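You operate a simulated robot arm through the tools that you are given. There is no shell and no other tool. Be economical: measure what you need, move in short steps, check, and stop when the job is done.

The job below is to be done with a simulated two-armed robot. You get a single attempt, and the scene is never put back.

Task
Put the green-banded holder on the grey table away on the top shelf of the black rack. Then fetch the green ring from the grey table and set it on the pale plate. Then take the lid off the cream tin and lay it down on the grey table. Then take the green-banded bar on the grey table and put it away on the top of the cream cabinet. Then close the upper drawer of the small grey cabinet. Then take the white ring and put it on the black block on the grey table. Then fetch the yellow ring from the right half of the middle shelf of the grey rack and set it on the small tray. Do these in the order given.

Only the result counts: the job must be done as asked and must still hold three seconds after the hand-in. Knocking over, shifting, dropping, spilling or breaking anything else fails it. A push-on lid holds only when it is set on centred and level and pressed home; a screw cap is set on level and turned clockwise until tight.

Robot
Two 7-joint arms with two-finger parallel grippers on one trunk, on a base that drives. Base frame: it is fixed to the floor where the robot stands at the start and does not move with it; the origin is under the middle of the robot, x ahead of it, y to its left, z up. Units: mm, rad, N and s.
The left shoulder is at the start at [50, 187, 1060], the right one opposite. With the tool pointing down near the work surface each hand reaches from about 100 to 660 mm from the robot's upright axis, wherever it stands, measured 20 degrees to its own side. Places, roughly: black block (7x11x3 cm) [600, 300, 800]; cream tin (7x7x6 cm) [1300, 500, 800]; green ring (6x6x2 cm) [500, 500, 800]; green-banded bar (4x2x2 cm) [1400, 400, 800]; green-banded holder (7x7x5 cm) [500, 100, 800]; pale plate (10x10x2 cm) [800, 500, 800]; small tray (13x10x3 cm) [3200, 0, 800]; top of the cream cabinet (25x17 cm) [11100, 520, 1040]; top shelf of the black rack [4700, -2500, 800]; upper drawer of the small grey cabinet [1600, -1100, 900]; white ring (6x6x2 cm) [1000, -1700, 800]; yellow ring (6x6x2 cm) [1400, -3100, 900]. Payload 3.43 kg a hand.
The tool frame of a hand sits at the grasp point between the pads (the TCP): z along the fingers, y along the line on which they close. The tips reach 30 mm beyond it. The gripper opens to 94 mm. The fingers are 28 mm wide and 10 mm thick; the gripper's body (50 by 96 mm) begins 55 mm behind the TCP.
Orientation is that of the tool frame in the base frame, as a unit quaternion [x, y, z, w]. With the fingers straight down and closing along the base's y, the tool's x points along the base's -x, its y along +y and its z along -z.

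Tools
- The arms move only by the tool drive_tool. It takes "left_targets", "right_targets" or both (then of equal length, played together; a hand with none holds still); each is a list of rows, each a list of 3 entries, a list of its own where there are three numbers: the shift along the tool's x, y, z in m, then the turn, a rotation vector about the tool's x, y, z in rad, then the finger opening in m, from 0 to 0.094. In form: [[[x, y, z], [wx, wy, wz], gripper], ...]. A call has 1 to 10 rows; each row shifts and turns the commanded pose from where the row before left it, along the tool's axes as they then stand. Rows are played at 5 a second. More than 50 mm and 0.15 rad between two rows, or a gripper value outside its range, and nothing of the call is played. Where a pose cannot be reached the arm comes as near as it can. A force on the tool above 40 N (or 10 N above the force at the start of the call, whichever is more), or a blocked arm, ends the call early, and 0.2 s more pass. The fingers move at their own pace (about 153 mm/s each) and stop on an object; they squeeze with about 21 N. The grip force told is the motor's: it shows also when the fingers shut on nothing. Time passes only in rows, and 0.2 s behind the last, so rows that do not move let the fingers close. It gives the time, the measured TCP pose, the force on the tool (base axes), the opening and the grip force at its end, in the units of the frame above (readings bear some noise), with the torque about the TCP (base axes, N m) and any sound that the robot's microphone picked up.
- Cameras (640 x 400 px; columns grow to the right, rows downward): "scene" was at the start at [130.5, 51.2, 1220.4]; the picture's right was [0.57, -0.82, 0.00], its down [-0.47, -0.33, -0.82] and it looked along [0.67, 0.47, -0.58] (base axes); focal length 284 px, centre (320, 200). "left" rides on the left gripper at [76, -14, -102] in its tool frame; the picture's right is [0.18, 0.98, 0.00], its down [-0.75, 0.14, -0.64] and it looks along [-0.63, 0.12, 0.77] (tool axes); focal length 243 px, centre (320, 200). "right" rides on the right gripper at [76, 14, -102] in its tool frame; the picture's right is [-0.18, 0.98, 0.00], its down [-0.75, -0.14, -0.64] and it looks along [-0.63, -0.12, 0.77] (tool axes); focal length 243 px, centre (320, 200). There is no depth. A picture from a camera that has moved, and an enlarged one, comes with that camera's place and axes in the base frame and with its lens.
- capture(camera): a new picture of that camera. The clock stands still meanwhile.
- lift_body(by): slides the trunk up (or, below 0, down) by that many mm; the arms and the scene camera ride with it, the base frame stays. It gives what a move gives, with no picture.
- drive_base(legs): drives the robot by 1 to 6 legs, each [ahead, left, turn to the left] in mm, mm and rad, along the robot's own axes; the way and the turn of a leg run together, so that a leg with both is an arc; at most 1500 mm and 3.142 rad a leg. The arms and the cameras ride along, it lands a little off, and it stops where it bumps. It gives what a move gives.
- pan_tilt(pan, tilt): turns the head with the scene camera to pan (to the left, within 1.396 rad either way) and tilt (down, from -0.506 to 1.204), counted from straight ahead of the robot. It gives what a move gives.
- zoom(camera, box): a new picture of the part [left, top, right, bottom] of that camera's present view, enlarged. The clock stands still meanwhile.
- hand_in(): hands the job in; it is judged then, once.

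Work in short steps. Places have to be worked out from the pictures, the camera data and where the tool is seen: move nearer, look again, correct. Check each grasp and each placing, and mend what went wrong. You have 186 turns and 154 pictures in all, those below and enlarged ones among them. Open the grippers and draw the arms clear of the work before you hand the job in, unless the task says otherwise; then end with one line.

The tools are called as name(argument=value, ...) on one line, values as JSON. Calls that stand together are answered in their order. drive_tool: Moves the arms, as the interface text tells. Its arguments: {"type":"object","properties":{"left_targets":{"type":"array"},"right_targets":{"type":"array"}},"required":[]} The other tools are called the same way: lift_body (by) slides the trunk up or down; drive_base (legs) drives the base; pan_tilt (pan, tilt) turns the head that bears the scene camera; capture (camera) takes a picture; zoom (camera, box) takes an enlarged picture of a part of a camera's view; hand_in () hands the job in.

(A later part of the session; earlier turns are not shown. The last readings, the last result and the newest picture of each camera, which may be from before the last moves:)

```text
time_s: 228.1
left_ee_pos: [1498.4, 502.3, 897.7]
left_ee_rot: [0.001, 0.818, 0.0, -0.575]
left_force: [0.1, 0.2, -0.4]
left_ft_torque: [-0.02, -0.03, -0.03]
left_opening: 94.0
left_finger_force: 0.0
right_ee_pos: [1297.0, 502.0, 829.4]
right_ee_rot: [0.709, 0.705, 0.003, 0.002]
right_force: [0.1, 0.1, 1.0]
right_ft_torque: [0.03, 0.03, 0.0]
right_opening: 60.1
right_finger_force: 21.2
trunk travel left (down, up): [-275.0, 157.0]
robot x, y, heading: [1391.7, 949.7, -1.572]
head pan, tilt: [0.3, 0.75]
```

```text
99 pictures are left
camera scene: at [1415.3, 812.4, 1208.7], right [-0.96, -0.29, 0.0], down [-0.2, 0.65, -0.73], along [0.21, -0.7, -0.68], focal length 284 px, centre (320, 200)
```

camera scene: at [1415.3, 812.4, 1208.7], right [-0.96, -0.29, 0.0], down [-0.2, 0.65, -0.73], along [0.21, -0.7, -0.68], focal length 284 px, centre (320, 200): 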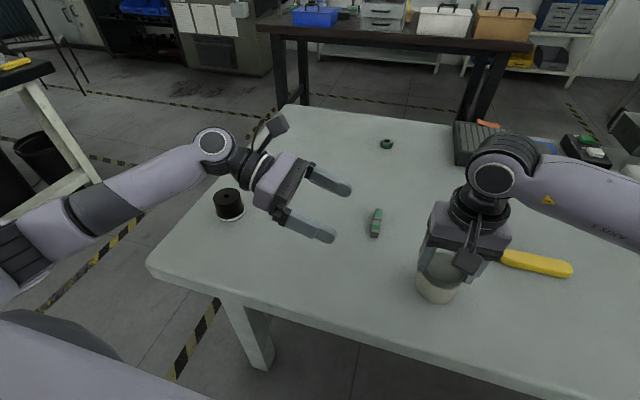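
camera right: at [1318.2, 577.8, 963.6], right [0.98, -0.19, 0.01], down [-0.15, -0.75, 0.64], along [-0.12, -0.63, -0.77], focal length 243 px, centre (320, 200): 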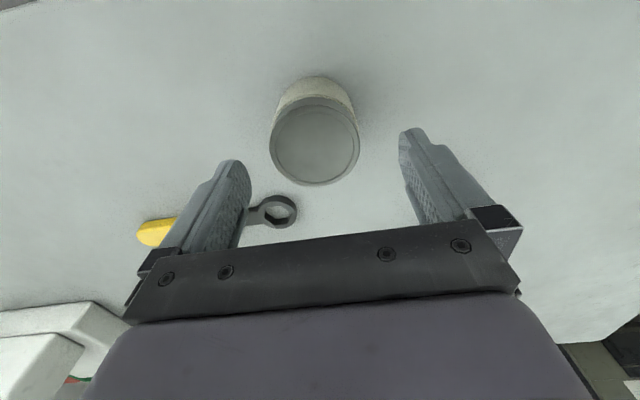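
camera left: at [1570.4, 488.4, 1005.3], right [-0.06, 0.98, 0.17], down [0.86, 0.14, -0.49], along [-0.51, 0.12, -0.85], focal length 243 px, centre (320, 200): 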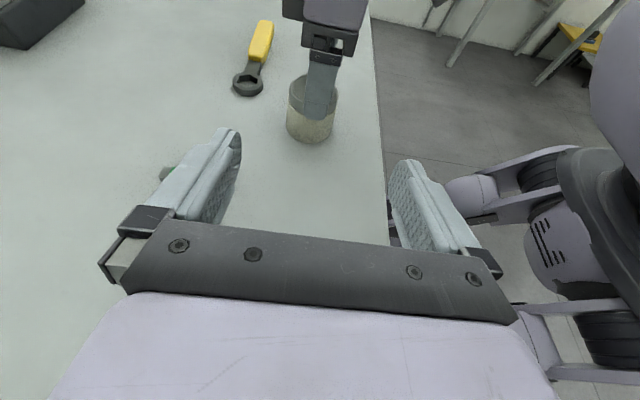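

Good pose. Going to the start of the straight approach at (1427, 502, 820).

drive_tool(left_targets=[[[-0.0163, 0, 0.031], [0, 0, 0], 0.094], [[-0.0163, 0, 0.031], [0, 0, 0], 0.094], [[-0.0163, 0, 0.031], [0, 0, 0], 0.094], [[0, 0, 0], [0, 0, 0], 0.094]])

capture(camera="left")

capture(camera="scene")

```text
time_s: 229.1
left_ee_pos: [1429.8, 502.5, 823.0]
left_ee_rot: [0.001, 0.819, 0.0, -0.574]
left_force: [-0.7, -1.0, -0.2]
left_ft_torque: [0.01, 0.0, 0.0]
left_opening: 94.0
left_finger_force: 0.1
right_ee_pos: [1297.6, 501.2, 828.8]
right_ee_rot: [0.709, 0.705, 0.004, 0.002]
right_force: [0.4, -0.5, 1.9]
right_ft_torque: [0.01, 0.02, 0.0]
right_opening: 60.2
right_finger_force: 20.9
trunk travel left (down, up): [-275.0, 157.0]
robot x, y, heading: [1392.1, 951.4, -1.571]
head pan, tilt: [0.3, 0.75]
```

```text
98 pictures are left
camera left: at [1501.7, 488.2, 928.7], right [-0.06, 0.98, 0.17], down [0.86, 0.14, -0.49], along [-0.51, 0.12, -0.85], focal length 243 px, centre (320, 200)
```

left: 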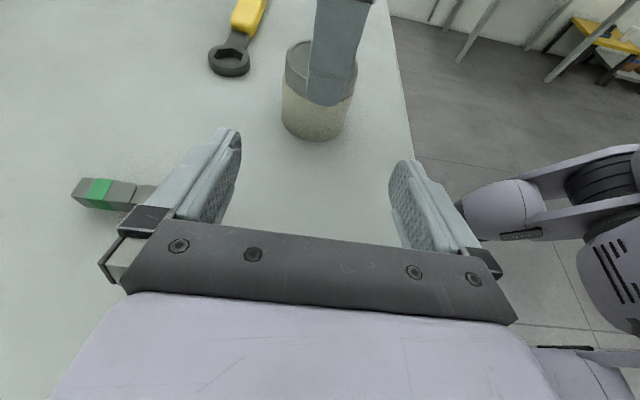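

```text
97 pictures are left
camera scene: at [1415.4, 812.4, 1208.7], right [-0.96, -0.29, 0.0], down [-0.2, 0.65, -0.73], along [0.21, -0.7, -0.68], focal length 284 px, centre (320, 200)
```

scene: 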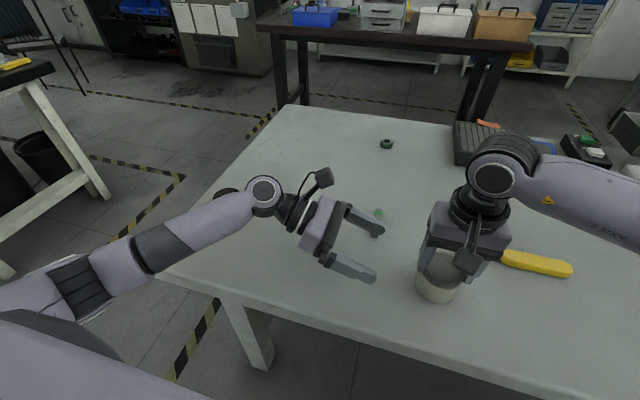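

Aligned. Advance 95 mm along the tool axis and check.

drive_tool(left_targets=[[[-0.0005, 0, 0.032], [0, 0, 0], 0.094], [[-0.0005, 0, 0.032], [0, 0, 0], 0.094], [[0, 0, 0.031], [0, 0, 0], 0.094], [[0, 0, 0], [0, 0, 0], 0.094]])

capture(camera="left")

zoom(camera="scene", box=[320, 160, 544, 320])

```text
time_s: 230.1
left_ee_pos: [1340.5, 500.8, 789.2]
left_ee_rot: [0.002, 0.819, 0.0, -0.574]
left_force: [-0.6, -0.1, -0.5]
left_ft_torque: [0.02, 0.0, -0.02]
left_opening: 94.1
left_finger_force: 0.0
right_ee_pos: [1297.8, 501.4, 828.5]
right_ee_rot: [0.709, 0.705, 0.003, 0.002]
right_force: [-0.4, -0.8, 0.7]
right_ft_torque: [-0.03, -0.01, -0.02]
right_opening: 60.0
right_finger_force: 20.9
trunk travel left (down, up): [-275.0, 157.0]
robot x, y, heading: [1391.9, 950.2, -1.571]
head pan, tilt: [0.3, 0.75]
```

```text
96 pictures are left
camera left: at [1411.4, 487.5, 895.0], right [-0.06, 0.98, 0.17], down [0.86, 0.14, -0.49], along [-0.51, 0.12, -0.85], focal length 243 px, centre (320, 200)
```

left: 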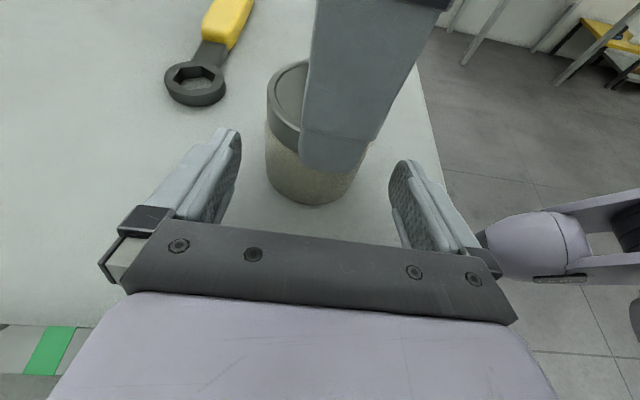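

```text
2.50 times, centred on (432, 240) of scene
camera zoom: at [1415.3, 812.4, 1208.7], right [-0.96, -0.29, 0.0], down [-0.2, 0.65, -0.73], along [0.21, -0.7, -0.68], focal length 710 px, centre (40, 100)
```

zoom: 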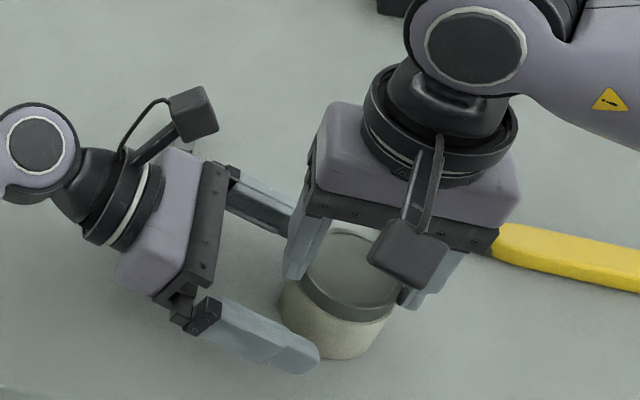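

Clear on both sides. Advance the last 30 mm and close on the tin body.

drive_tool(left_targets=[[[0, 0, 0.01], [0, 0, 0], 0.094], [[0, 0, 0.01], [0, 0, 0], 0.094], [[0, 0, 0.01], [0, 0, 0], 0.094], [[0, 0, 0], [0, 0, 0], 0.094], [[0, 0, 0], [0, 0, 0], 0.04], [[0, 0, 0], [0, 0, 0], 0.04], [[0, 0, 0], [0, 0, 0], 0.04]])

zoom(camera="scene", box=[320, 160, 544, 320])

capture(camera="left")

```text
time_s: 231.7
left_ee_pos: [1314.4, 499.7, 778.9]
left_ee_rot: [-0.003, 0.818, -0.003, -0.575]
left_force: [-1.6, -24.1, -3.3]
left_ft_torque: [0.6, -0.17, 0.42]
left_opening: 65.4
left_finger_force: 20.8
right_ee_pos: [1298.5, 503.8, 828.0]
right_ee_rot: [0.708, 0.707, 0.005, 0.001]
right_force: [0.4, 23.0, 5.2]
right_ft_torque: [0.41, 0.05, -0.01]
right_opening: 60.1
right_finger_force: 20.6
trunk travel left (down, up): [-275.0, 157.0]
robot x, y, heading: [1392.5, 950.7, -1.573]
head pan, tilt: [0.3, 0.75]
```

```text
2.50 times, centred on (432, 240) of scene
camera zoom: at [1415.3, 812.4, 1208.7], right [-0.96, -0.29, 0.0], down [-0.2, 0.65, -0.73], along [0.21, -0.7, -0.68], focal length 710 px, centre (40, 100)
```

zoom: 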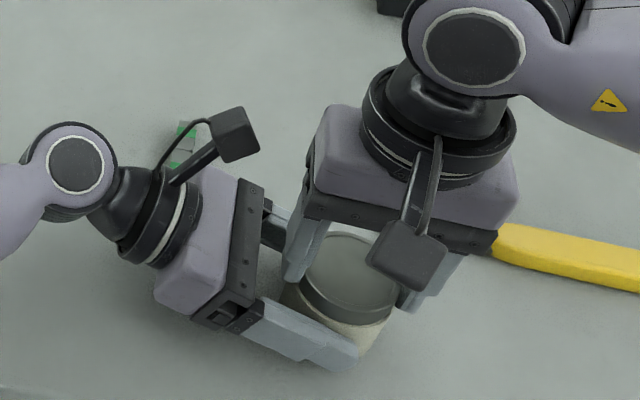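

```text
93 pictures are left
camera left: at [1385.3, 487.5, 885.4], right [-0.07, 0.98, 0.17], down [0.86, 0.14, -0.49], along [-0.51, 0.11, -0.85], focal length 243 px, centre (320, 200)
```

left: 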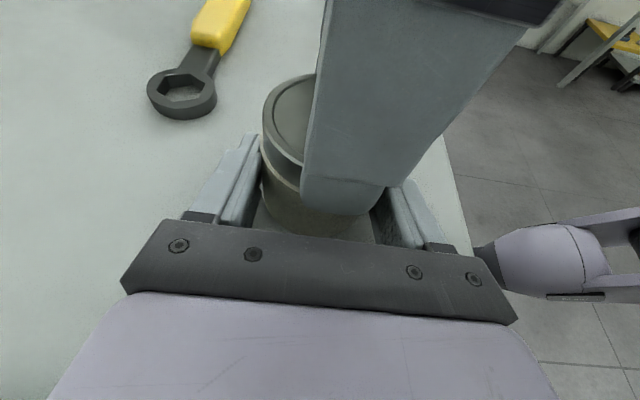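

Body gripped (65 mm) but with a 24 N sideways load; easing the left hand 3 mm toward -y.

drive_tool(left_targets=[[[0, -0.003, 0], [0, 0, 0], 0.04], [[0, 0, 0], [0, 0, 0], 0.04]])

```text
time_s: 232.3
left_ee_pos: [1312.4, 499.3, 779.1]
left_ee_rot: [0.001, 0.818, 0.0, -0.575]
left_force: [0.8, -18.4, -3.1]
left_ft_torque: [0.36, -0.11, 0.33]
left_opening: 65.3
left_finger_force: 20.5
right_ee_pos: [1298.5, 502.2, 828.2]
right_ee_rot: [0.709, 0.705, 0.006, 0.002]
right_force: [-1.6, 18.2, 3.7]
right_ft_torque: [0.52, 0.06, -0.02]
right_opening: 60.0
right_finger_force: 21.2
trunk travel left (down, up): [-275.0, 157.0]
robot x, y, heading: [1391.5, 951.1, -1.571]
head pan, tilt: [0.3, 0.75]
```

drive_tool(left_targets=[[[0, -0.003, 0], [0, 0, 0], 0.04], [[0, -0.003, 0], [0, 0, 0], 0.04], [[0, 0, 0], [0, 0, 0], 0.04]])

```text
time_s: 233.1
left_ee_pos: [1311.8, 496.9, 778.9]
left_ee_rot: [0.004, 0.819, 0.003, -0.574]
left_force: [9.3, 7.2, 0.0]
left_ft_torque: [-0.24, 0.25, -0.13]
left_opening: 65.4
left_finger_force: 20.8
right_ee_pos: [1295.8, 499.7, 829.1]
right_ee_rot: [0.711, 0.703, 0.001, 0.003]
right_force: [-9.5, -6.5, -2.0]
right_ft_torque: [-0.14, 0.23, -0.01]
right_opening: 60.1
right_finger_force: 21.1
trunk travel left (down, up): [-275.0, 157.0]
robot x, y, heading: [1390.1, 948.2, -1.572]
head pan, tilt: [0.3, 0.75]
```

Side load relieved. Now pull the lid up in small steps while the left hand holds.

drive_tool(right_targets=[[[0, 0, -0.002], [0, 0, 0], 0.03], [[0, 0, -0.002], [0, 0, 0], 0.03], [[0, 0, -0.002], [0, 0, 0], 0.03], [[0, 0, -0.002], [0, 0, 0], 0.03], [[0, 0, 0], [0, 0, 0], 0.03]], left_targets=[[[0, 0, 0], [0, 0, 0], 0.04], [[0, 0, 0], [0, 0, 0], 0.04], [[0, 0, 0], [0, 0, 0], 0.04], [[0, 0, 0], [0, 0, 0], 0.04], [[0, 0, 0], [0, 0, 0], 0.04]])

zoom(camera="scene", box=[320, 160, 544, 320])

```text
time_s: 234.3
left_ee_pos: [1310.1, 493.1, 781.6]
left_ee_rot: [0.002, 0.818, 0.0, -0.576]
left_force: [10.2, 14.4, 15.8]
left_ft_torque: [-0.44, 0.55, -0.3]
left_opening: 65.8
left_finger_force: 21.2
right_ee_pos: [1297.4, 500.9, 836.8]
right_ee_rot: [0.708, 0.706, 0.003, 0.003]
right_force: [-9.6, -14.5, -17.7]
right_ft_torque: [-0.25, 0.19, 0.03]
right_opening: 60.2
right_finger_force: 20.9
trunk travel left (down, up): [-275.0, 157.0]
robot x, y, heading: [1393.3, 948.0, -1.573]
head pan, tilt: [0.3, 0.75]
```

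```text
2.50 times, centred on (432, 240) of scene
camera zoom: at [1415.3, 812.2, 1208.6], right [-0.96, -0.29, 0.0], down [-0.2, 0.65, -0.73], along [0.21, -0.7, -0.68], focal length 710 px, centre (40, 100)
```

zoom: 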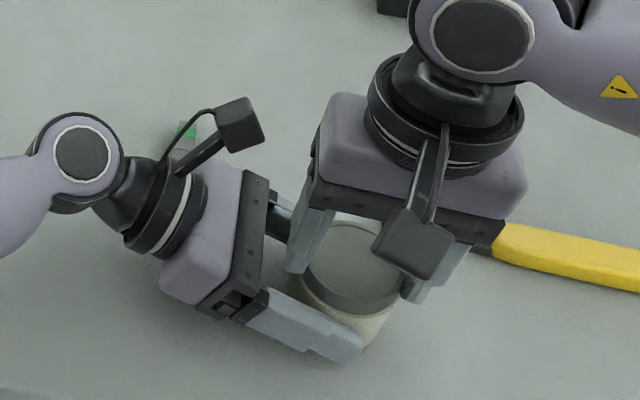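

zoom(camera="scene", box=[404, 220, 484, 300])

capture(camera="left")

```text
5.00 times, centred on (444, 260) of scene
camera zoom: at [1415.3, 812.2, 1208.6], right [-0.96, -0.29, 0.0], down [-0.2, 0.65, -0.73], along [0.21, -0.7, -0.68], focal length 1420 px, centre (-300, -100)
```

zoom: 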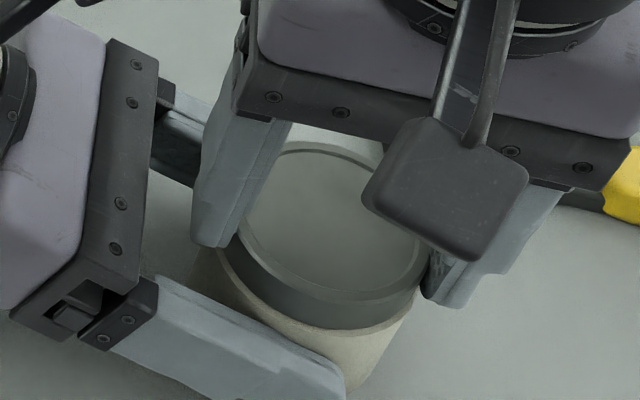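

```text
90 pictures are left
camera left: at [1383.2, 480.1, 887.1], right [-0.06, 0.98, 0.17], down [0.86, 0.14, -0.49], along [-0.51, 0.12, -0.85], focal length 243 px, centre (320, 200)
```

left: 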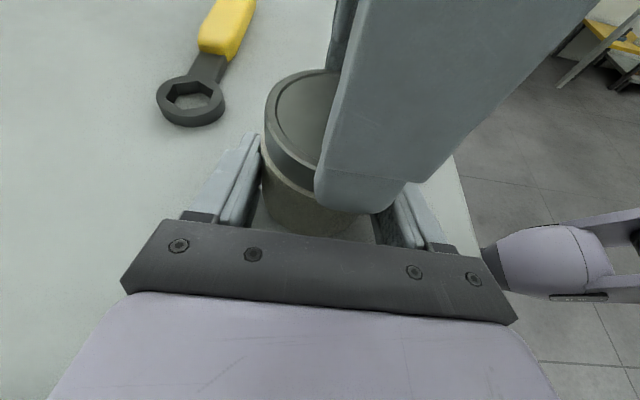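

The lid didn't separate (17 N reached, grips slipping). Possibly it is screwed: lower back, then twist counter-clockwise ~0.6 rad and watch the torque.

drive_tool(right_targets=[[[0, 0, 0.003], [0, 0, 0], 0.03], [[0, 0, 0.003], [0, 0, 0], 0.03], [[0, 0, 0], [0, 0, 0], 0.03]], left_targets=[[[0, 0, 0], [0, 0, 0], 0.04], [[0, 0, 0], [0, 0, 0], 0.04], [[0, 0, 0], [0, 0, 0], 0.04]])

drive_tool(right_targets=[[[0, 0, 0], [0, 0, -0.1], 0.03], [[0, 0, 0], [0, 0, -0.1], 0.03], [[0, 0, 0], [0, 0, -0.1], 0.03], [[0, 0, 0], [0, 0, 0], 0.03]])

zoom(camera="scene", box=[404, 220, 484, 300])

```text
time_s: 235.1
left_ee_pos: [1313.6, 494.4, 778.5]
left_ee_rot: [0.001, 0.819, 0.0, -0.574]
left_force: [7.1, 6.7, 5.5]
left_ft_torque: [-0.29, 0.23, -0.19]
left_opening: 65.9
left_finger_force: 21.0
right_ee_pos: [1298.6, 502.5, 833.1]
right_ee_rot: [0.709, 0.705, 0.003, 0.003]
right_force: [-8.8, -9.6, 2.3]
right_ft_torque: [-0.12, 0.24, 0.02]
right_opening: 59.9
right_finger_force: 20.9
trunk travel left (down, up): [-275.0, 157.0]
robot x, y, heading: [1387.0, 947.4, -1.571]
head pan, tilt: [0.3, 0.75]
```

```text
time_s: 236.1
left_ee_pos: [1313.1, 494.3, 777.5]
left_ee_rot: [0.0, 0.82, 0.0, -0.573]
left_force: [14.2, 3.3, -3.1]
left_ft_torque: [-0.25, 0.04, -0.05]
left_opening: 65.7
left_finger_force: 20.8
right_ee_pos: [1298.3, 501.8, 832.9]
right_ee_rot: [0.595, 0.803, 0.001, 0.003]
right_force: [-18.1, -7.9, 17.1]
right_ft_torque: [-0.06, 0.56, -0.15]
right_opening: 59.8
right_finger_force: 20.9
trunk travel left (down, up): [-275.0, 157.0]
robot x, y, heading: [1389.6, 951.2, -1.574]
head pan, tilt: [0.3, 0.75]
```

```text
5.00 times, centred on (444, 260) of scene
camera zoom: at [1415.2, 813.0, 1208.8], right [-0.96, -0.29, 0.0], down [-0.2, 0.65, -0.73], along [0.21, -0.7, -0.68], focal length 1420 px, centre (-300, -100)
```

zoom: 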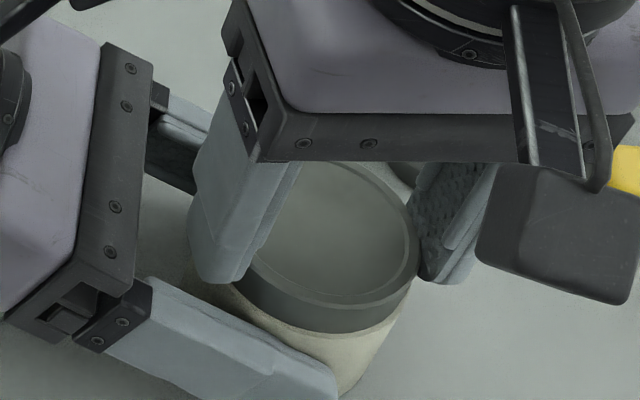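

The lid turned with little torque (0.15 N·m) and pushes upward, suggesting a screw thread. Continue counter-clockwise with slight lift.

drive_tool(right_targets=[[[0, 0, -0.002], [0, 0, 0], 0.03], [[0, 0, -0.001], [0, 0, -0.1], 0.03], [[0, 0, 0], [0, 0, -0.1], 0.03], [[0, 0, 0], [0, 0, 0], 0.03]])

zoom(camera="scene", box=[404, 220, 484, 300])

```text
time_s: 237.1
left_ee_pos: [1313.6, 493.3, 778.2]
left_ee_rot: [0.001, 0.819, 0.0, -0.574]
left_force: [21.5, 10.2, -4.2]
left_ft_torque: [-0.44, 0.4, -0.16]
left_opening: 66.1
left_finger_force: 21.1
right_ee_pos: [1296.8, 500.1, 833.1]
right_ee_rot: [0.513, 0.859, 0.0, 0.0]
right_force: [-22.0, -9.4, -0.5]
right_ft_torque: [-0.05, 0.71, -0.16]
right_opening: 60.1
right_finger_force: 20.6
trunk travel left (down, up): [-275.0, 157.0]
robot x, y, heading: [1393.4, 949.4, -1.576]
head pan, tilt: [0.3, 0.75]
```

```text
5.00 times, centred on (444, 260) of scene
camera zoom: at [1415.3, 812.3, 1208.5], right [-0.96, -0.29, 0.0], down [-0.2, 0.65, -0.73], along [0.21, -0.7, -0.68], focal length 1420 px, centre (-300, -100)
```

zoom: 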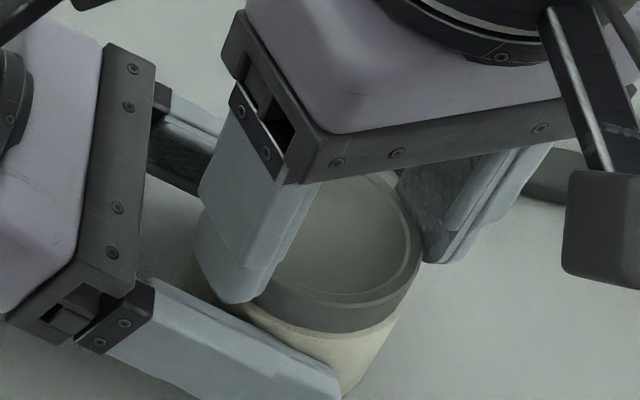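

Right finger nears the left finger, so I'll ratchet: release the lid, rise, rotate back clockwise, and look at the lid.

drive_tool(right_targets=[[[0, 0, 0], [0, 0, 0], 0.07], [[0, 0, 0], [0, 0, 0], 0.07], [[0, 0, -0.03], [0, 0, 0], 0.075], [[0, 0, -0.01], [0, 0, 0.15], 0.075], [[0, 0, 0], [0, 0, 0.15], 0.075], [[0, 0, 0], [0, 0, 0.15], 0.075], [[0, 0, 0], [0, 0, 0.15], 0.075], [[0, 0, 0], [0, 0, 0.15], 0.075], [[0, 0, 0], [0, 0, 0.15], 0.075], [[0, 0, 0], [0, 0, 0.1], 0.075]])

zoom(camera="scene", box=[384, 210, 496, 310])

capture(camera="right")

```text
time_s: 239.3
left_ee_pos: [1312.9, 493.7, 778.3]
left_ee_rot: [0.001, 0.818, 0.0, -0.575]
left_force: [0.1, 0.0, -2.6]
left_ft_torque: [-0.01, -0.05, 0.0]
left_opening: 66.0
left_finger_force: 21.0
right_ee_pos: [1297.0, 500.9, 873.6]
right_ee_rot: [0.862, 0.507, 0.005, 0.003]
right_force: [0.0, 0.3, 0.3]
right_ft_torque: [0.02, -0.01, 0.0]
right_opening: 75.0
right_finger_force: 0.0
trunk travel left (down, up): [-275.0, 157.0]
robot x, y, heading: [1390.0, 946.3, -1.572]
head pan, tilt: [0.3, 0.75]
```

```text
4.00 times, centred on (440, 260) of scene
camera zoom: at [1415.3, 812.2, 1208.6], right [-0.96, -0.29, 0.0], down [-0.2, 0.65, -0.73], along [0.21, -0.7, -0.68], focal length 1136 px, centre (-160, -40)
```

zoom: 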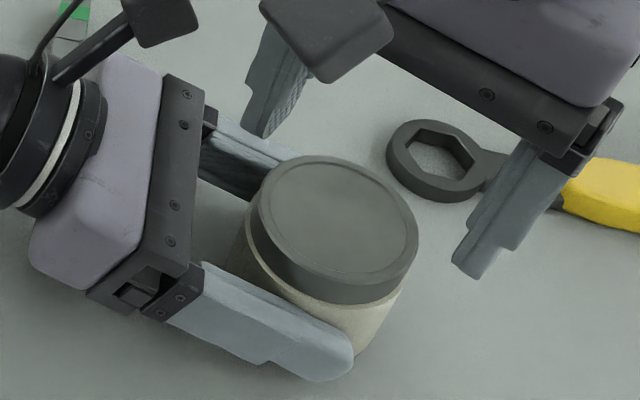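

```text
86 pictures are left
camera right: at [1347.2, 560.8, 977.2], right [0.77, -0.64, 0.01], down [-0.49, -0.59, 0.64], along [-0.4, -0.49, -0.77], focal length 243 px, centre (320, 200)
```

right: 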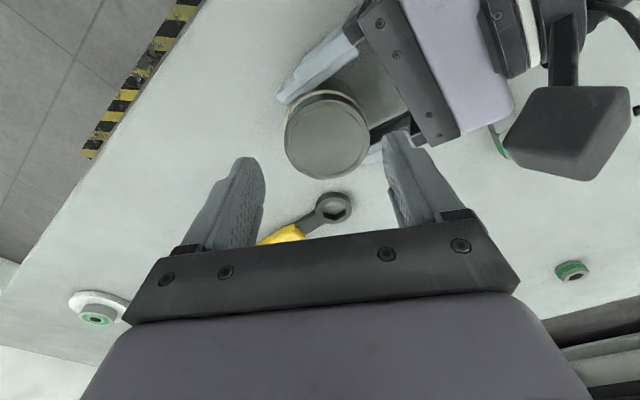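

Lid centre now reads (1302, 497); right hand is at (1297, 501). Re-centre, descend, grip and turn counter-clockwise again by ~0.9 rad.

drive_tool(right_targets=[[[-0.001, 0.006, 0.02], [0, 0, -0.08], 0.075], [[0, 0, 0.019], [0, 0, 0], 0.075], [[0, 0, 0], [0, 0, 0], 0.03], [[0, 0, 0], [0, 0, 0], 0.03], [[0, 0, 0], [0, 0, 0], 0.03]])

drive_tool(right_targets=[[[0, 0, 0], [0, 0, -0.1], 0.03], [[0, 0, 0], [0, 0, -0.1], 0.03], [[0, 0, -0.0005], [0, 0, -0.1], 0.03], [[0, 0, 0], [0, 0, -0.1], 0.03], [[0, 0, -0.0005], [0, 0, -0.1], 0.03], [[0, 0, 0], [0, 0, -0.1], 0.03], [[0, 0, 0], [0, 0, 0], 0.03]])

zoom(camera="scene", box=[384, 210, 496, 310])

```text
time_s: 240.5
left_ee_pos: [1312.8, 493.4, 777.8]
left_ee_rot: [0.0, 0.819, -0.001, -0.574]
left_force: [8.2, -5.3, -7.3]
left_ft_torque: [0.09, 0.09, 0.06]
left_opening: 65.7
left_finger_force: 21.1
right_ee_pos: [1302.9, 498.3, 834.6]
right_ee_rot: [0.84, 0.543, 0.003, 0.0]
right_force: [-7.8, 6.1, 2.8]
right_ft_torque: [0.2, 0.27, 0.0]
right_opening: 59.1
right_finger_force: 20.9
trunk travel left (down, up): [-275.0, 157.0]
robot x, y, heading: [1390.3, 950.3, -1.576]
head pan, tilt: [0.3, 0.75]
```

```text
time_s: 242.1
left_ee_pos: [1314.6, 493.2, 778.6]
left_ee_rot: [0.0, 0.819, -0.001, -0.573]
left_force: [23.2, -8.4, -1.6]
left_ft_torque: [0.08, 0.46, 0.11]
left_opening: 65.9
left_finger_force: 21.2
right_ee_pos: [1301.5, 498.3, 833.6]
right_ee_rot: [0.643, 0.766, 0.002, -0.001]
right_force: [-22.9, 7.8, -0.4]
right_ft_torque: [0.38, 0.76, -0.12]
right_opening: 59.1
right_finger_force: 21.2
trunk travel left (down, up): [-275.0, 157.0]
robot x, y, heading: [1393.5, 947.4, -1.573]
head pan, tilt: [0.3, 0.75]
```

```text
4.00 times, centred on (440, 260) of scene
camera zoom: at [1415.3, 812.2, 1208.6], right [-0.96, -0.29, 0.0], down [-0.2, 0.65, -0.73], along [0.21, -0.7, -0.68], focal length 1136 px, centre (-160, -40)
```

zoom: 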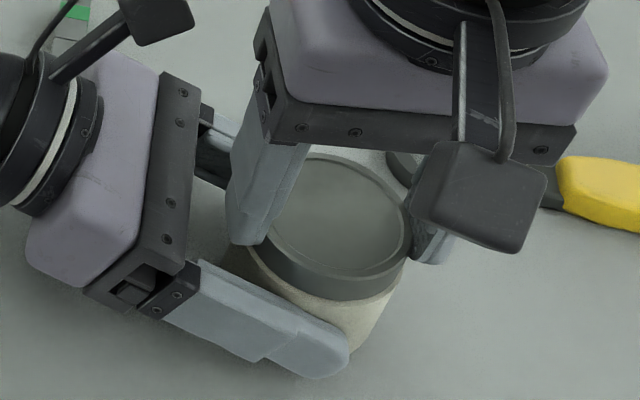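

Turning meets only ~0.12 N·m. Try pulling again from here, up 10 mm.

drive_tool(right_targets=[[[0, 0, -0.0025], [0, 0, 0], 0.03], [[0, 0, -0.0025], [0, 0, 0], 0.03], [[0, 0, -0.0025], [0, 0, 0], 0.03], [[0, 0, -0.0025], [0, 0, 0], 0.03], [[0, 0, 0], [0, 0, 0], 0.03]])

zoom(camera="scene", box=[384, 210, 496, 310])

```text
time_s: 243.3
left_ee_pos: [1312.1, 495.0, 780.7]
left_ee_rot: [0.002, 0.817, 0.0, -0.576]
left_force: [12.5, -0.3, 14.0]
left_ft_torque: [-0.09, 0.56, 0.05]
left_opening: 66.7
left_finger_force: 20.8
right_ee_pos: [1301.7, 498.5, 844.9]
right_ee_rot: [0.642, 0.767, 0.003, 0.001]
right_force: [-12.8, 1.4, -16.9]
right_ft_torque: [0.2, 0.41, -0.08]
right_opening: 57.7
right_finger_force: 20.5
trunk travel left (down, up): [-275.0, 157.0]
robot x, y, heading: [1391.5, 948.4, -1.571]
head pan, tilt: [0.3, 0.75]
```

```text
4.00 times, centred on (440, 260) of scene
camera zoom: at [1415.3, 812.2, 1208.6], right [-0.96, -0.29, 0.0], down [-0.2, 0.65, -0.73], along [0.21, -0.7, -0.68], focal length 1136 px, centre (-160, -40)
```

zoom: 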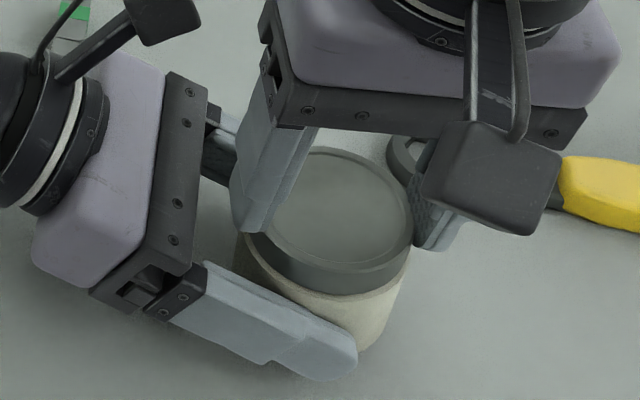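

The right fingers slip at ~17 N, so it must unscrew. The self-centred left hand says the tin axis is at y≈494. I'll ratchet with larger turns, gripping higher so the right fingers pass above the left ones.

drive_tool(right_targets=[[[0, 0, 0], [0, 0, 0], 0.07], [[0, 0, 0], [0, 0, 0], 0.07], [[0, 0, -0.025], [0, 0, 0], 0.075], [[0, 0, 0], [0, 0, 0.15], 0.075], [[0, 0, 0], [0, 0, 0.15], 0.075], [[0, 0, 0], [0, 0, 0.15], 0.075], [[0, 0, 0], [0, 0, 0.15], 0.075], [[0, 0, 0], [0, 0, 0.15], 0.075], [[0, 0, 0], [0, 0, 0.15], 0.075], [[0, 0, 0], [0, 0, 0.15], 0.075]])

capture(camera="right")

zoom(camera="scene", box=[384, 210, 496, 310])

```text
time_s: 245.5
left_ee_pos: [1312.2, 494.4, 779.3]
left_ee_rot: [0.001, 0.819, 0.0, -0.574]
left_force: [0.1, 0.9, -2.9]
left_ft_torque: [-0.03, -0.03, 0.01]
left_opening: 66.5
left_finger_force: 21.1
right_ee_pos: [1301.8, 496.6, 870.0]
right_ee_rot: [0.941, 0.339, 0.004, 0.0]
right_force: [-0.3, -0.8, -0.8]
right_ft_torque: [-0.02, -0.02, -0.01]
right_opening: 75.0
right_finger_force: 0.0
trunk travel left (down, up): [-275.0, 157.0]
robot x, y, heading: [1392.4, 951.1, -1.577]
head pan, tilt: [0.3, 0.75]
```

```text
83 pictures are left
camera right: at [1370.1, 535.0, 974.1], right [0.49, -0.87, 0.0], down [-0.68, -0.37, 0.64], along [-0.55, -0.31, -0.77], focal length 243 px, centre (320, 200)
```

right: 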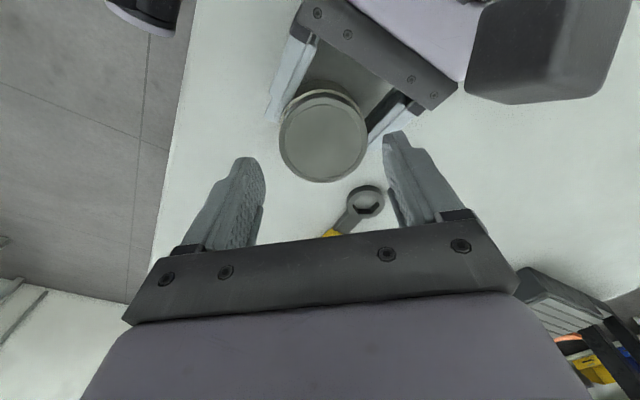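

```text
4.00 times, centred on (440, 260) of scene
camera zoom: at [1415.3, 812.2, 1208.6], right [-0.96, -0.29, 0.0], down [-0.2, 0.65, -0.73], along [0.21, -0.7, -0.68], focal length 1136 px, centre (-160, -40)
```

zoom: 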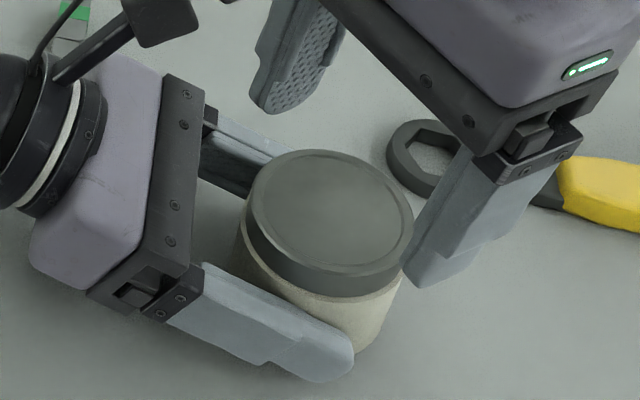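

Lid centre ≈(1304, 495). Centre, descend to z≈837, close, then turn 1.5 rad counter-clockwise.

drive_tool(right_targets=[[[0.0006, 0.0024, 0.015], [0, 0, 0], 0.075], [[0, 0, 0.0175], [0, 0, 0], 0.075], [[0, 0, 0], [0, 0, 0], 0.03], [[0, 0, 0], [0, 0, 0], 0.03], [[0, 0, 0], [0, 0, 0], 0.03]])

drive_tool(right_targets=[[[0, 0, 0], [0, 0, -0.15], 0.03], [[0, 0, 0], [0, 0, -0.15], 0.03], [[0, 0, 0], [0, 0, -0.15], 0.03], [[0, 0, 0], [0, 0, -0.15], 0.03], [[0, 0, 0], [0, 0, -0.15], 0.03], [[0, 0, 0], [0, 0, -0.15], 0.03], [[0, 0, 0], [0, 0, -0.15], 0.03], [[0, 0, 0], [0, 0, -0.15], 0.03], [[0, 0, 0], [0, 0, -0.15], 0.03], [[0, 0, 0], [0, 0, -0.15], 0.03]])

zoom(camera="scene", box=[384, 210, 496, 310])

```text
time_s: 246.7
left_ee_pos: [1311.5, 492.9, 778.7]
left_ee_rot: [0.002, 0.819, 0.001, -0.574]
left_force: [-2.6, 0.6, -5.1]
left_ft_torque: [-0.04, -0.15, -0.02]
left_opening: 66.6
left_finger_force: 21.4
right_ee_pos: [1304.3, 497.2, 836.9]
right_ee_rot: [0.94, 0.341, 0.005, 0.001]
right_force: [3.4, 0.0, 2.0]
right_ft_torque: [-0.01, -0.12, -0.02]
right_opening: 59.0
right_finger_force: 21.3
trunk travel left (down, up): [-275.0, 157.0]
robot x, y, heading: [1388.8, 948.2, -1.572]
head pan, tilt: [0.3, 0.75]
```

```text
time_s: 248.9
left_ee_pos: [1313.7, 494.4, 778.4]
left_ee_rot: [0.001, 0.819, 0.0, -0.574]
left_force: [20.4, -5.0, -1.9]
left_ft_torque: [-0.19, 0.6, 0.12]
left_opening: 66.4
left_finger_force: 20.7
right_ee_pos: [1302.7, 496.5, 838.0]
right_ee_rot: [0.456, 0.89, 0.0, 0.0]
right_force: [-20.2, 4.6, -1.2]
right_ft_torque: [0.42, 0.59, -0.08]
right_opening: 58.2
right_finger_force: 21.2
trunk travel left (down, up): [-275.0, 157.0]
robot x, y, heading: [1389.3, 953.8, -1.569]
head pan, tilt: [0.3, 0.75]
```

```text
4.00 times, centred on (440, 260) of scene
camera zoom: at [1415.3, 812.2, 1208.6], right [-0.96, -0.29, 0.0], down [-0.2, 0.65, -0.73], along [0.21, -0.7, -0.68], focal length 1136 px, centre (-160, -40)
```

zoom: 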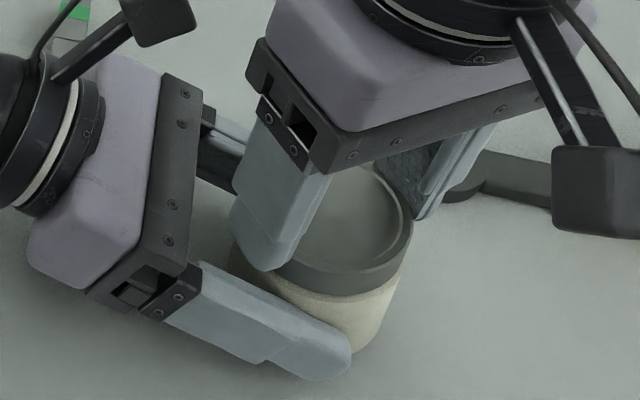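

Torque stays low. Pull test again from here.

drive_tool(right_targets=[[[0, 0, -0.002], [0, 0, 0], 0.03], [[0, 0, -0.002], [0, 0, 0], 0.03], [[0, 0, -0.002], [0, 0, 0], 0.03], [[0, 0, 0], [0, 0, 0], 0.03]])

zoom(camera="scene", box=[384, 210, 496, 310])

```text
time_s: 249.9
left_ee_pos: [1311.2, 494.9, 780.6]
left_ee_rot: [0.003, 0.818, 0.001, -0.576]
left_force: [16.2, 3.4, 11.3]
left_ft_torque: [-0.33, 0.58, -0.04]
left_opening: 67.3
left_finger_force: 20.9
right_ee_pos: [1303.8, 496.1, 843.2]
right_ee_rot: [0.455, 0.89, 0.003, 0.001]
right_force: [-17.0, -3.6, -14.0]
right_ft_torque: [0.18, 0.58, -0.04]
right_opening: 58.3
right_finger_force: 21.0
trunk travel left (down, up): [-275.0, 157.0]
robot x, y, heading: [1388.3, 948.0, -1.574]
head pan, tilt: [0.3, 0.75]
```

```text
4.00 times, centred on (440, 260) of scene
camera zoom: at [1415.3, 812.2, 1208.6], right [-0.96, -0.29, 0.0], down [-0.2, 0.65, -0.73], along [0.21, -0.7, -0.68], focal length 1136 px, centre (-160, -40)
```

zoom: 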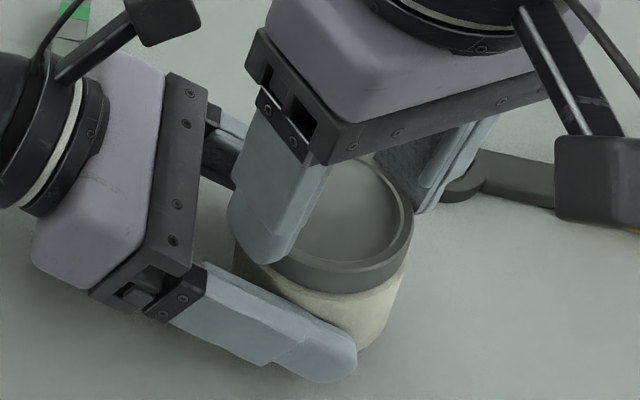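

The left grip is also slipping a little; the lid rotates freely, so I'll keep unscrewing: push the tin back down, release, rewind, re-centre at (1302, 495.5), grip and turn again.

drive_tool(right_targets=[[[0, 0, 0.005], [0, 0, 0], 0.03], [[0, 0, 0.005], [0, 0, 0], 0.03], [[0, 0, 0], [0, 0, 0], 0.07], [[0, 0, 0], [0, 0, 0], 0.072], [[0.0006, -0.0018, -0.03], [0, 0, 0], 0.075], [[0, 0, 0], [0, 0, 0.15], 0.075], [[0, 0, 0], [0, 0, 0.15], 0.075], [[0, 0, 0], [0, 0, 0.15], 0.075], [[0, 0, 0], [0, 0, 0.15], 0.075], [[0, 0, 0], [0, 0, 0.15], 0.075]])

drive_tool(right_targets=[[[0, 0, 0], [0, 0, 0.15], 0.075], [[0, 0, 0], [0, 0, 0.15], 0.075], [[0, 0, 0], [0, 0, 0.15], 0.075], [[0, 0, 0], [0, 0, 0.15], 0.075], [[0, 0, 0], [0, 0, 0.15], 0.075], [[0, 0, 0], [0, 0, 0.15], 0.075], [[0, 0, 0], [0, 0, 0], 0.075]])

zoom(camera="scene", box=[404, 225, 484, 305])

capture(camera="right")

```text
time_s: 252.1
left_ee_pos: [1312.3, 492.8, 779.0]
left_ee_rot: [0.001, 0.819, 0.0, -0.574]
left_force: [0.9, 0.3, -2.9]
left_ft_torque: [0.01, -0.05, 0.0]
left_opening: 67.2
left_finger_force: 21.3
right_ee_pos: [1303.2, 494.9, 864.3]
right_ee_rot: [0.75, 0.661, 0.002, 0.002]
right_force: [0.4, 0.1, 0.7]
right_ft_torque: [-0.01, 0.01, 0.0]
right_opening: 74.8
right_finger_force: 0.1
trunk travel left (down, up): [-275.0, 157.0]
robot x, y, heading: [1391.3, 951.5, -1.575]
head pan, tilt: [0.3, 0.75]
```

```text
time_s: 253.7
left_ee_pos: [1310.9, 493.7, 779.3]
left_ee_rot: [0.001, 0.819, 0.0, -0.574]
left_force: [0.5, -0.2, -2.5]
left_ft_torque: [0.03, -0.03, -0.01]
left_opening: 67.3
left_finger_force: 20.8
right_ee_pos: [1302.4, 495.5, 864.7]
right_ee_rot: [0.963, 0.27, 0.005, 0.0]
right_force: [0.3, -0.3, 0.3]
right_ft_torque: [0.02, 0.02, -0.02]
right_opening: 74.8
right_finger_force: 0.1
trunk travel left (down, up): [-275.0, 157.0]
robot x, y, heading: [1390.3, 949.8, -1.571]
head pan, tilt: [0.3, 0.75]
```

```text
5.00 times, centred on (444, 265) of scene
camera zoom: at [1415.3, 812.2, 1208.6], right [-0.96, -0.29, 0.0], down [-0.2, 0.65, -0.73], along [0.21, -0.7, -0.68], focal length 1420 px, centre (-300, -125)
```

zoom: 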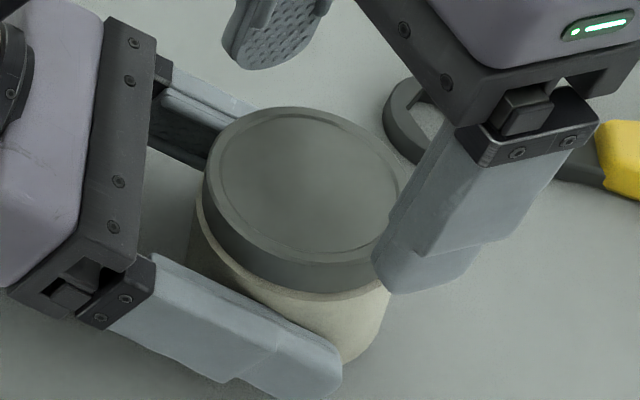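

```text
78 pictures are left
camera right: at [1374.9, 523.1, 968.2], right [0.35, -0.94, 0.0], down [-0.72, -0.27, 0.64], along [-0.59, -0.22, -0.77], focal length 243 px, centre (320, 200)
```

right: 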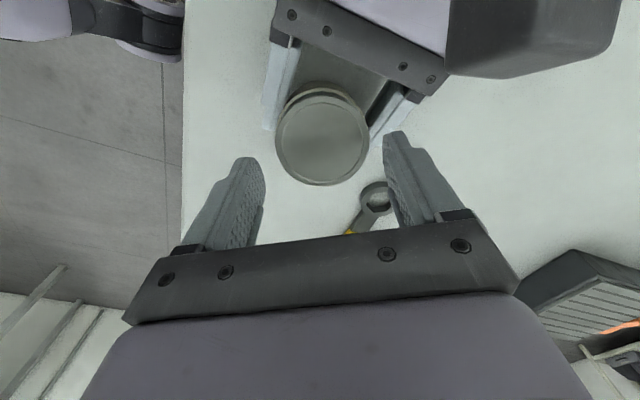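

Continue the ratchet: descend, grip, turn 1.5 rad, then pull with a small lateral relief check.

drive_tool(right_targets=[[[0, 0, 0.015], [0, 0, 0], 0.075], [[0, 0, 0.014], [0, 0, 0], 0.075], [[0, 0, 0], [0, 0, 0], 0.03], [[0, 0, 0], [0, 0, 0], 0.03], [[0, 0, 0], [0, 0, 0], 0.03], [[0, 0, 0], [0, 0, -0.15], 0.03], [[0, 0, 0], [0, 0, -0.15], 0.03], [[0, 0, 0], [0, 0, -0.15], 0.03], [[0, 0, 0], [0, 0, -0.15], 0.03], [[0, 0, 0], [0, 0, 0], 0.03]])

drive_tool(right_targets=[[[0, 0, 0], [0, 0, -0.15], 0.03], [[0, 0, 0], [0, 0, -0.15], 0.03], [[0, 0, 0], [0, 0, -0.15], 0.03], [[0, 0, 0], [0, 0, -0.15], 0.03], [[0, 0, 0], [0, 0, -0.15], 0.03], [[0, 0, 0], [0, 0, -0.15], 0.03], [[0, 0, 0], [0, 0, -0.15], 0.03], [[0, 0, 0], [0, 0, 0], 0.03]])

```text
time_s: 255.9
left_ee_pos: [1312.1, 492.9, 780.5]
left_ee_rot: [0.0, 0.818, 0.0, -0.575]
left_force: [-3.8, 5.8, -2.8]
left_ft_torque: [-0.4, -0.28, -0.03]
left_opening: 67.1
left_finger_force: 21.3
right_ee_pos: [1302.7, 495.1, 835.0]
right_ee_rot: [0.84, 0.543, 0.005, 0.002]
right_force: [3.2, -5.8, -0.3]
right_ft_torque: [0.1, 0.01, -0.05]
right_opening: 58.5
right_finger_force: 20.9
trunk travel left (down, up): [-275.0, 157.0]
robot x, y, heading: [1389.8, 948.0, -1.572]
head pan, tilt: [0.3, 0.75]
```

```text
time_s: 257.7
left_ee_pos: [1312.9, 493.5, 777.8]
left_ee_rot: [0.001, 0.819, 0.0, -0.574]
left_force: [2.1, 2.9, -3.2]
left_ft_torque: [-0.08, -0.03, -0.03]
left_opening: 66.1
left_finger_force: 21.0
right_ee_pos: [1303.0, 495.9, 834.9]
right_ee_rot: [0.455, 0.89, 0.002, 0.004]
right_force: [-1.9, -3.4, 0.6]
right_ft_torque: [-0.1, 0.05, 0.03]
right_opening: 58.5
right_finger_force: 21.1
trunk travel left (down, up): [-275.0, 157.0]
robot x, y, heading: [1387.5, 952.7, -1.569]
head pan, tilt: [0.3, 0.75]
```

Now laterally balanced with near-zero torque. Pull straight up in steps.

drive_tool(right_targets=[[[0, 0, -0.002], [0, 0, 0], 0.03], [[0, 0, -0.002], [0, 0, 0], 0.03], [[0, 0, -0.002], [0, 0, 0], 0.03], [[0, 0, 0], [0, 0, 0], 0.03]])

zoom(camera="scene", box=[404, 225, 484, 305])

```text
time_s: 258.7
left_ee_pos: [1313.0, 493.4, 778.8]
left_ee_rot: [0.001, 0.819, 0.0, -0.574]
left_force: [4.2, 2.2, -1.0]
left_ft_torque: [-0.07, 0.08, -0.03]
left_opening: 66.3
left_finger_force: 21.0
right_ee_pos: [1303.6, 496.0, 840.5]
right_ee_rot: [0.455, 0.89, 0.002, 0.002]
right_force: [-4.0, -1.6, -0.5]
right_ft_torque: [-0.05, 0.1, 0.03]
right_opening: 59.0
right_finger_force: 21.5
trunk travel left (down, up): [-275.0, 157.0]
robot x, y, heading: [1391.1, 948.7, -1.572]
head pan, tilt: [0.3, 0.75]
```

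```text
5.00 times, centred on (444, 265) of scene
camera zoom: at [1415.3, 812.2, 1208.6], right [-0.96, -0.29, 0.0], down [-0.2, 0.65, -0.73], along [0.21, -0.7, -0.68], focal length 1420 px, centre (-300, -125)
```

zoom: 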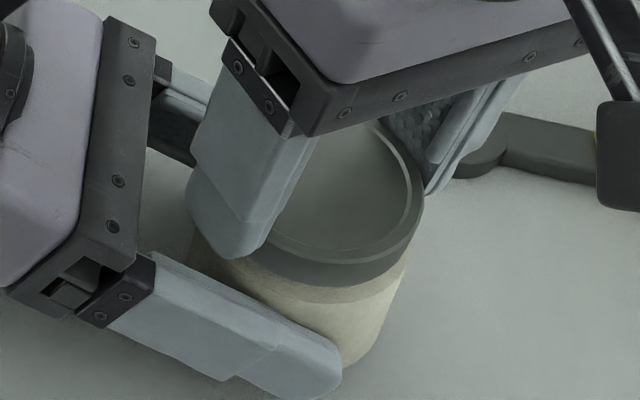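

The lid is coming off freely. Lift it clear.

drive_tool(right_targets=[[[0, 0, -0.004], [0, 0, 0], 0.03], [[0, 0, -0.006], [0, 0, 0], 0.03], [[0, 0, -0.015], [0, 0, 0], 0.03], [[0, 0, -0.03], [0, 0, 0], 0.03], [[0, 0, -0.04], [0, 0, 0], 0.03], [[0, 0, 0], [0, 0, 0], 0.03]])

capture(camera="scene")

```text
time_s: 260.1
left_ee_pos: [1310.9, 492.9, 780.4]
left_ee_rot: [0.002, 0.819, 0.0, -0.574]
left_force: [0.1, -0.2, -2.6]
left_ft_torque: [0.0, -0.07, -0.03]
left_opening: 66.1
left_finger_force: 21.1
right_ee_pos: [1303.2, 497.5, 935.8]
right_ee_rot: [0.456, 0.89, 0.002, 0.003]
right_force: [-0.6, -0.1, 0.2]
right_ft_torque: [-0.02, -0.02, 0.0]
right_opening: 58.4
right_finger_force: 21.0
trunk travel left (down, up): [-275.0, 157.0]
robot x, y, heading: [1391.7, 945.3, -1.573]
head pan, tilt: [0.3, 0.75]
```

```text
76 pictures are left
camera scene: at [1415.3, 812.3, 1208.6], right [-0.96, -0.29, 0.0], down [-0.2, 0.65, -0.73], along [0.21, -0.7, -0.68], focal length 284 px, centre (320, 200)
```

scene: 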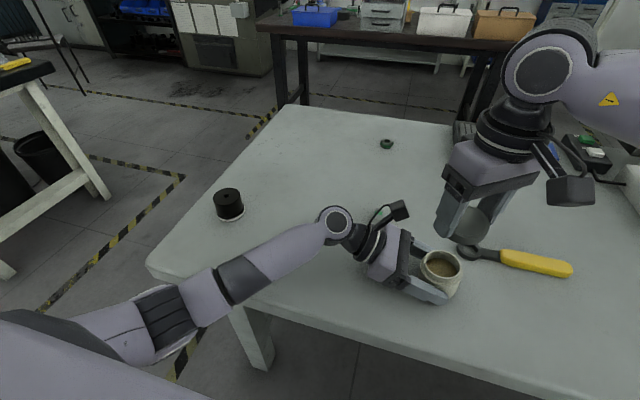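

Lid off. Carry it to a free spot on the table at about (1160, 510) and lower toward z≈797.

drive_tool(right_targets=[[[0.0311, -0.0363, 0], [0, 0, 0], 0.03], [[0.0311, -0.0363, 0], [0, 0, 0], 0.03], [[0.0311, -0.0363, 0], [0, 0, 0], 0.03], [[0, 0, 0.045], [0, 0, 0], 0.03], [[0, 0, 0.045], [0, 0, 0], 0.03], [[0, 0, 0.045], [0, 0, 0], 0.03], [[0, 0, 0.004], [0, 0, 0], 0.03], [[0, 0, 0], [0, 0, 0], 0.03]])

capture(camera="scene")

```text
time_s: 261.9
left_ee_pos: [1312.5, 492.7, 778.3]
left_ee_rot: [0.001, 0.819, 0.0, -0.574]
left_force: [0.0, 0.3, -2.8]
left_ft_torque: [-0.01, -0.07, 0.01]
left_opening: 66.1
left_finger_force: 21.1
right_ee_pos: [1162.1, 507.3, 795.7]
right_ee_rot: [0.456, 0.89, 0.003, 0.003]
right_force: [-0.1, 0.4, -0.4]
right_ft_torque: [0.05, 0.01, -0.02]
right_opening: 58.6
right_finger_force: 21.2
trunk travel left (down, up): [-275.0, 157.0]
robot x, y, heading: [1389.9, 946.5, -1.569]
head pan, tilt: [0.3, 0.75]
```

```text
75 pictures are left
camera scene: at [1415.3, 812.3, 1208.6], right [-0.96, -0.29, 0.0], down [-0.2, 0.65, -0.73], along [0.21, -0.7, -0.68], focal length 284 px, centre (320, 200)
```

scene: 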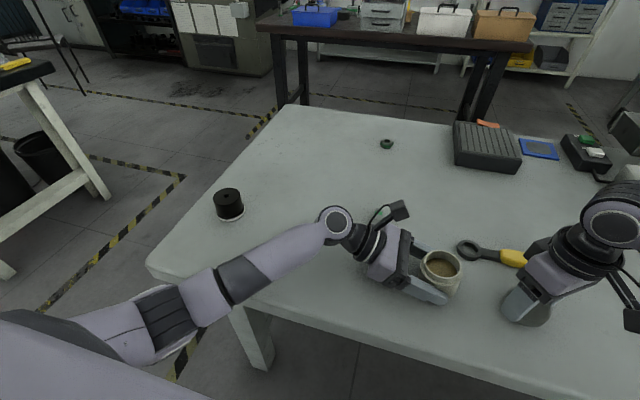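

Lower in 2 mm steps until contact.

drive_tool(right_targets=[[[0, 0, 0.002], [0, 0, 0], 0.03], [[0, 0, 0.002], [0, 0, 0], 0.03], [[0, 0, 0.002], [0, 0, 0], 0.03], [[0, 0, 0], [0, 0, 0], 0.03]])

```text
time_s: 262.9
left_ee_pos: [1312.4, 492.9, 779.2]
left_ee_rot: [0.001, 0.819, 0.0, -0.574]
left_force: [0.1, -0.2, -1.8]
left_ft_torque: [-0.03, -0.04, 0.01]
left_opening: 65.9
left_finger_force: 21.3
right_ee_pos: [1161.4, 506.6, 789.5]
right_ee_rot: [0.455, 0.89, 0.003, 0.003]
right_force: [0.1, 0.5, 0.1]
right_ft_torque: [0.03, 0.01, 0.04]
right_opening: 58.6
right_finger_force: 21.1
trunk travel left (down, up): [-275.0, 157.0]
robot x, y, heading: [1388.7, 949.6, -1.567]
head pan, tilt: [0.3, 0.75]
```

drive_tool(right_targets=[[[0, 0, 0.002], [0, 0, 0], 0.03], [[0, 0, 0.002], [0, 0, 0], 0.03], [[0, 0, 0], [0, 0, 0], 0.03]])

zoom(camera="scene", box=[400, 230, 592, 350])

```text
time_s: 263.7
left_ee_pos: [1312.2, 493.5, 778.5]
left_ee_rot: [0.002, 0.819, 0.0, -0.574]
left_force: [0.0, 0.4, -2.6]
left_ft_torque: [-0.02, -0.04, 0.02]
left_opening: 65.9
left_finger_force: 20.9
right_ee_pos: [1159.7, 507.6, 786.2]
right_ee_rot: [0.455, 0.891, 0.002, 0.003]
right_force: [0.0, -0.1, -0.2]
right_ft_torque: [0.04, -0.03, 0.0]
right_opening: 58.5
right_finger_force: 21.2
trunk travel left (down, up): [-275.0, 157.0]
robot x, y, heading: [1390.9, 952.7, -1.568]
head pan, tilt: [0.3, 0.75]
```

```text
3.33 times, centred on (496, 290) of scene
camera zoom: at [1415.3, 812.2, 1208.6], right [-0.96, -0.29, 0.0], down [-0.2, 0.65, -0.73], along [0.21, -0.7, -0.68], focal length 947 px, centre (-267, -100)
```

zoom: 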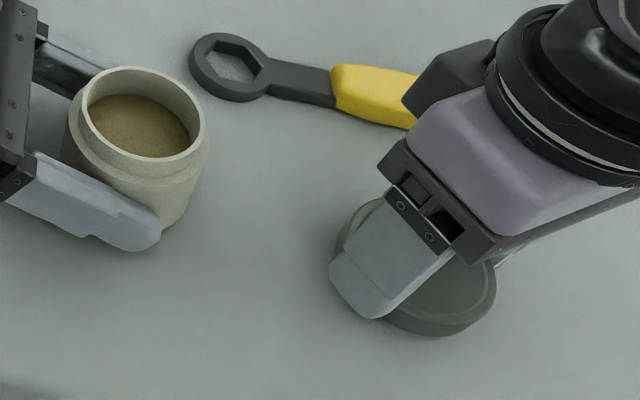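

drive_tool(right_targets=[[[0, 0, 0.002], [0, 0, 0], 0.03], [[0, 0, 0.002], [0, 0, 0], 0.03], [[0, 0, 0], [0, 0, 0], 0.03]])

```text
time_s: 264.5
left_ee_pos: [1311.4, 493.6, 779.1]
left_ee_rot: [0.002, 0.819, 0.001, -0.574]
left_force: [0.7, -0.5, -2.7]
left_ft_torque: [0.03, -0.02, -0.04]
left_opening: 65.9
left_finger_force: 21.0
right_ee_pos: [1161.6, 507.3, 782.9]
right_ee_rot: [0.456, 0.89, 0.002, 0.003]
right_force: [0.0, -0.4, 2.3]
right_ft_torque: [0.08, -0.06, 0.0]
right_opening: 58.2
right_finger_force: 21.3
trunk travel left (down, up): [-275.0, 157.0]
robot x, y, heading: [1391.4, 948.2, -1.568]
head pan, tilt: [0.3, 0.75]
```

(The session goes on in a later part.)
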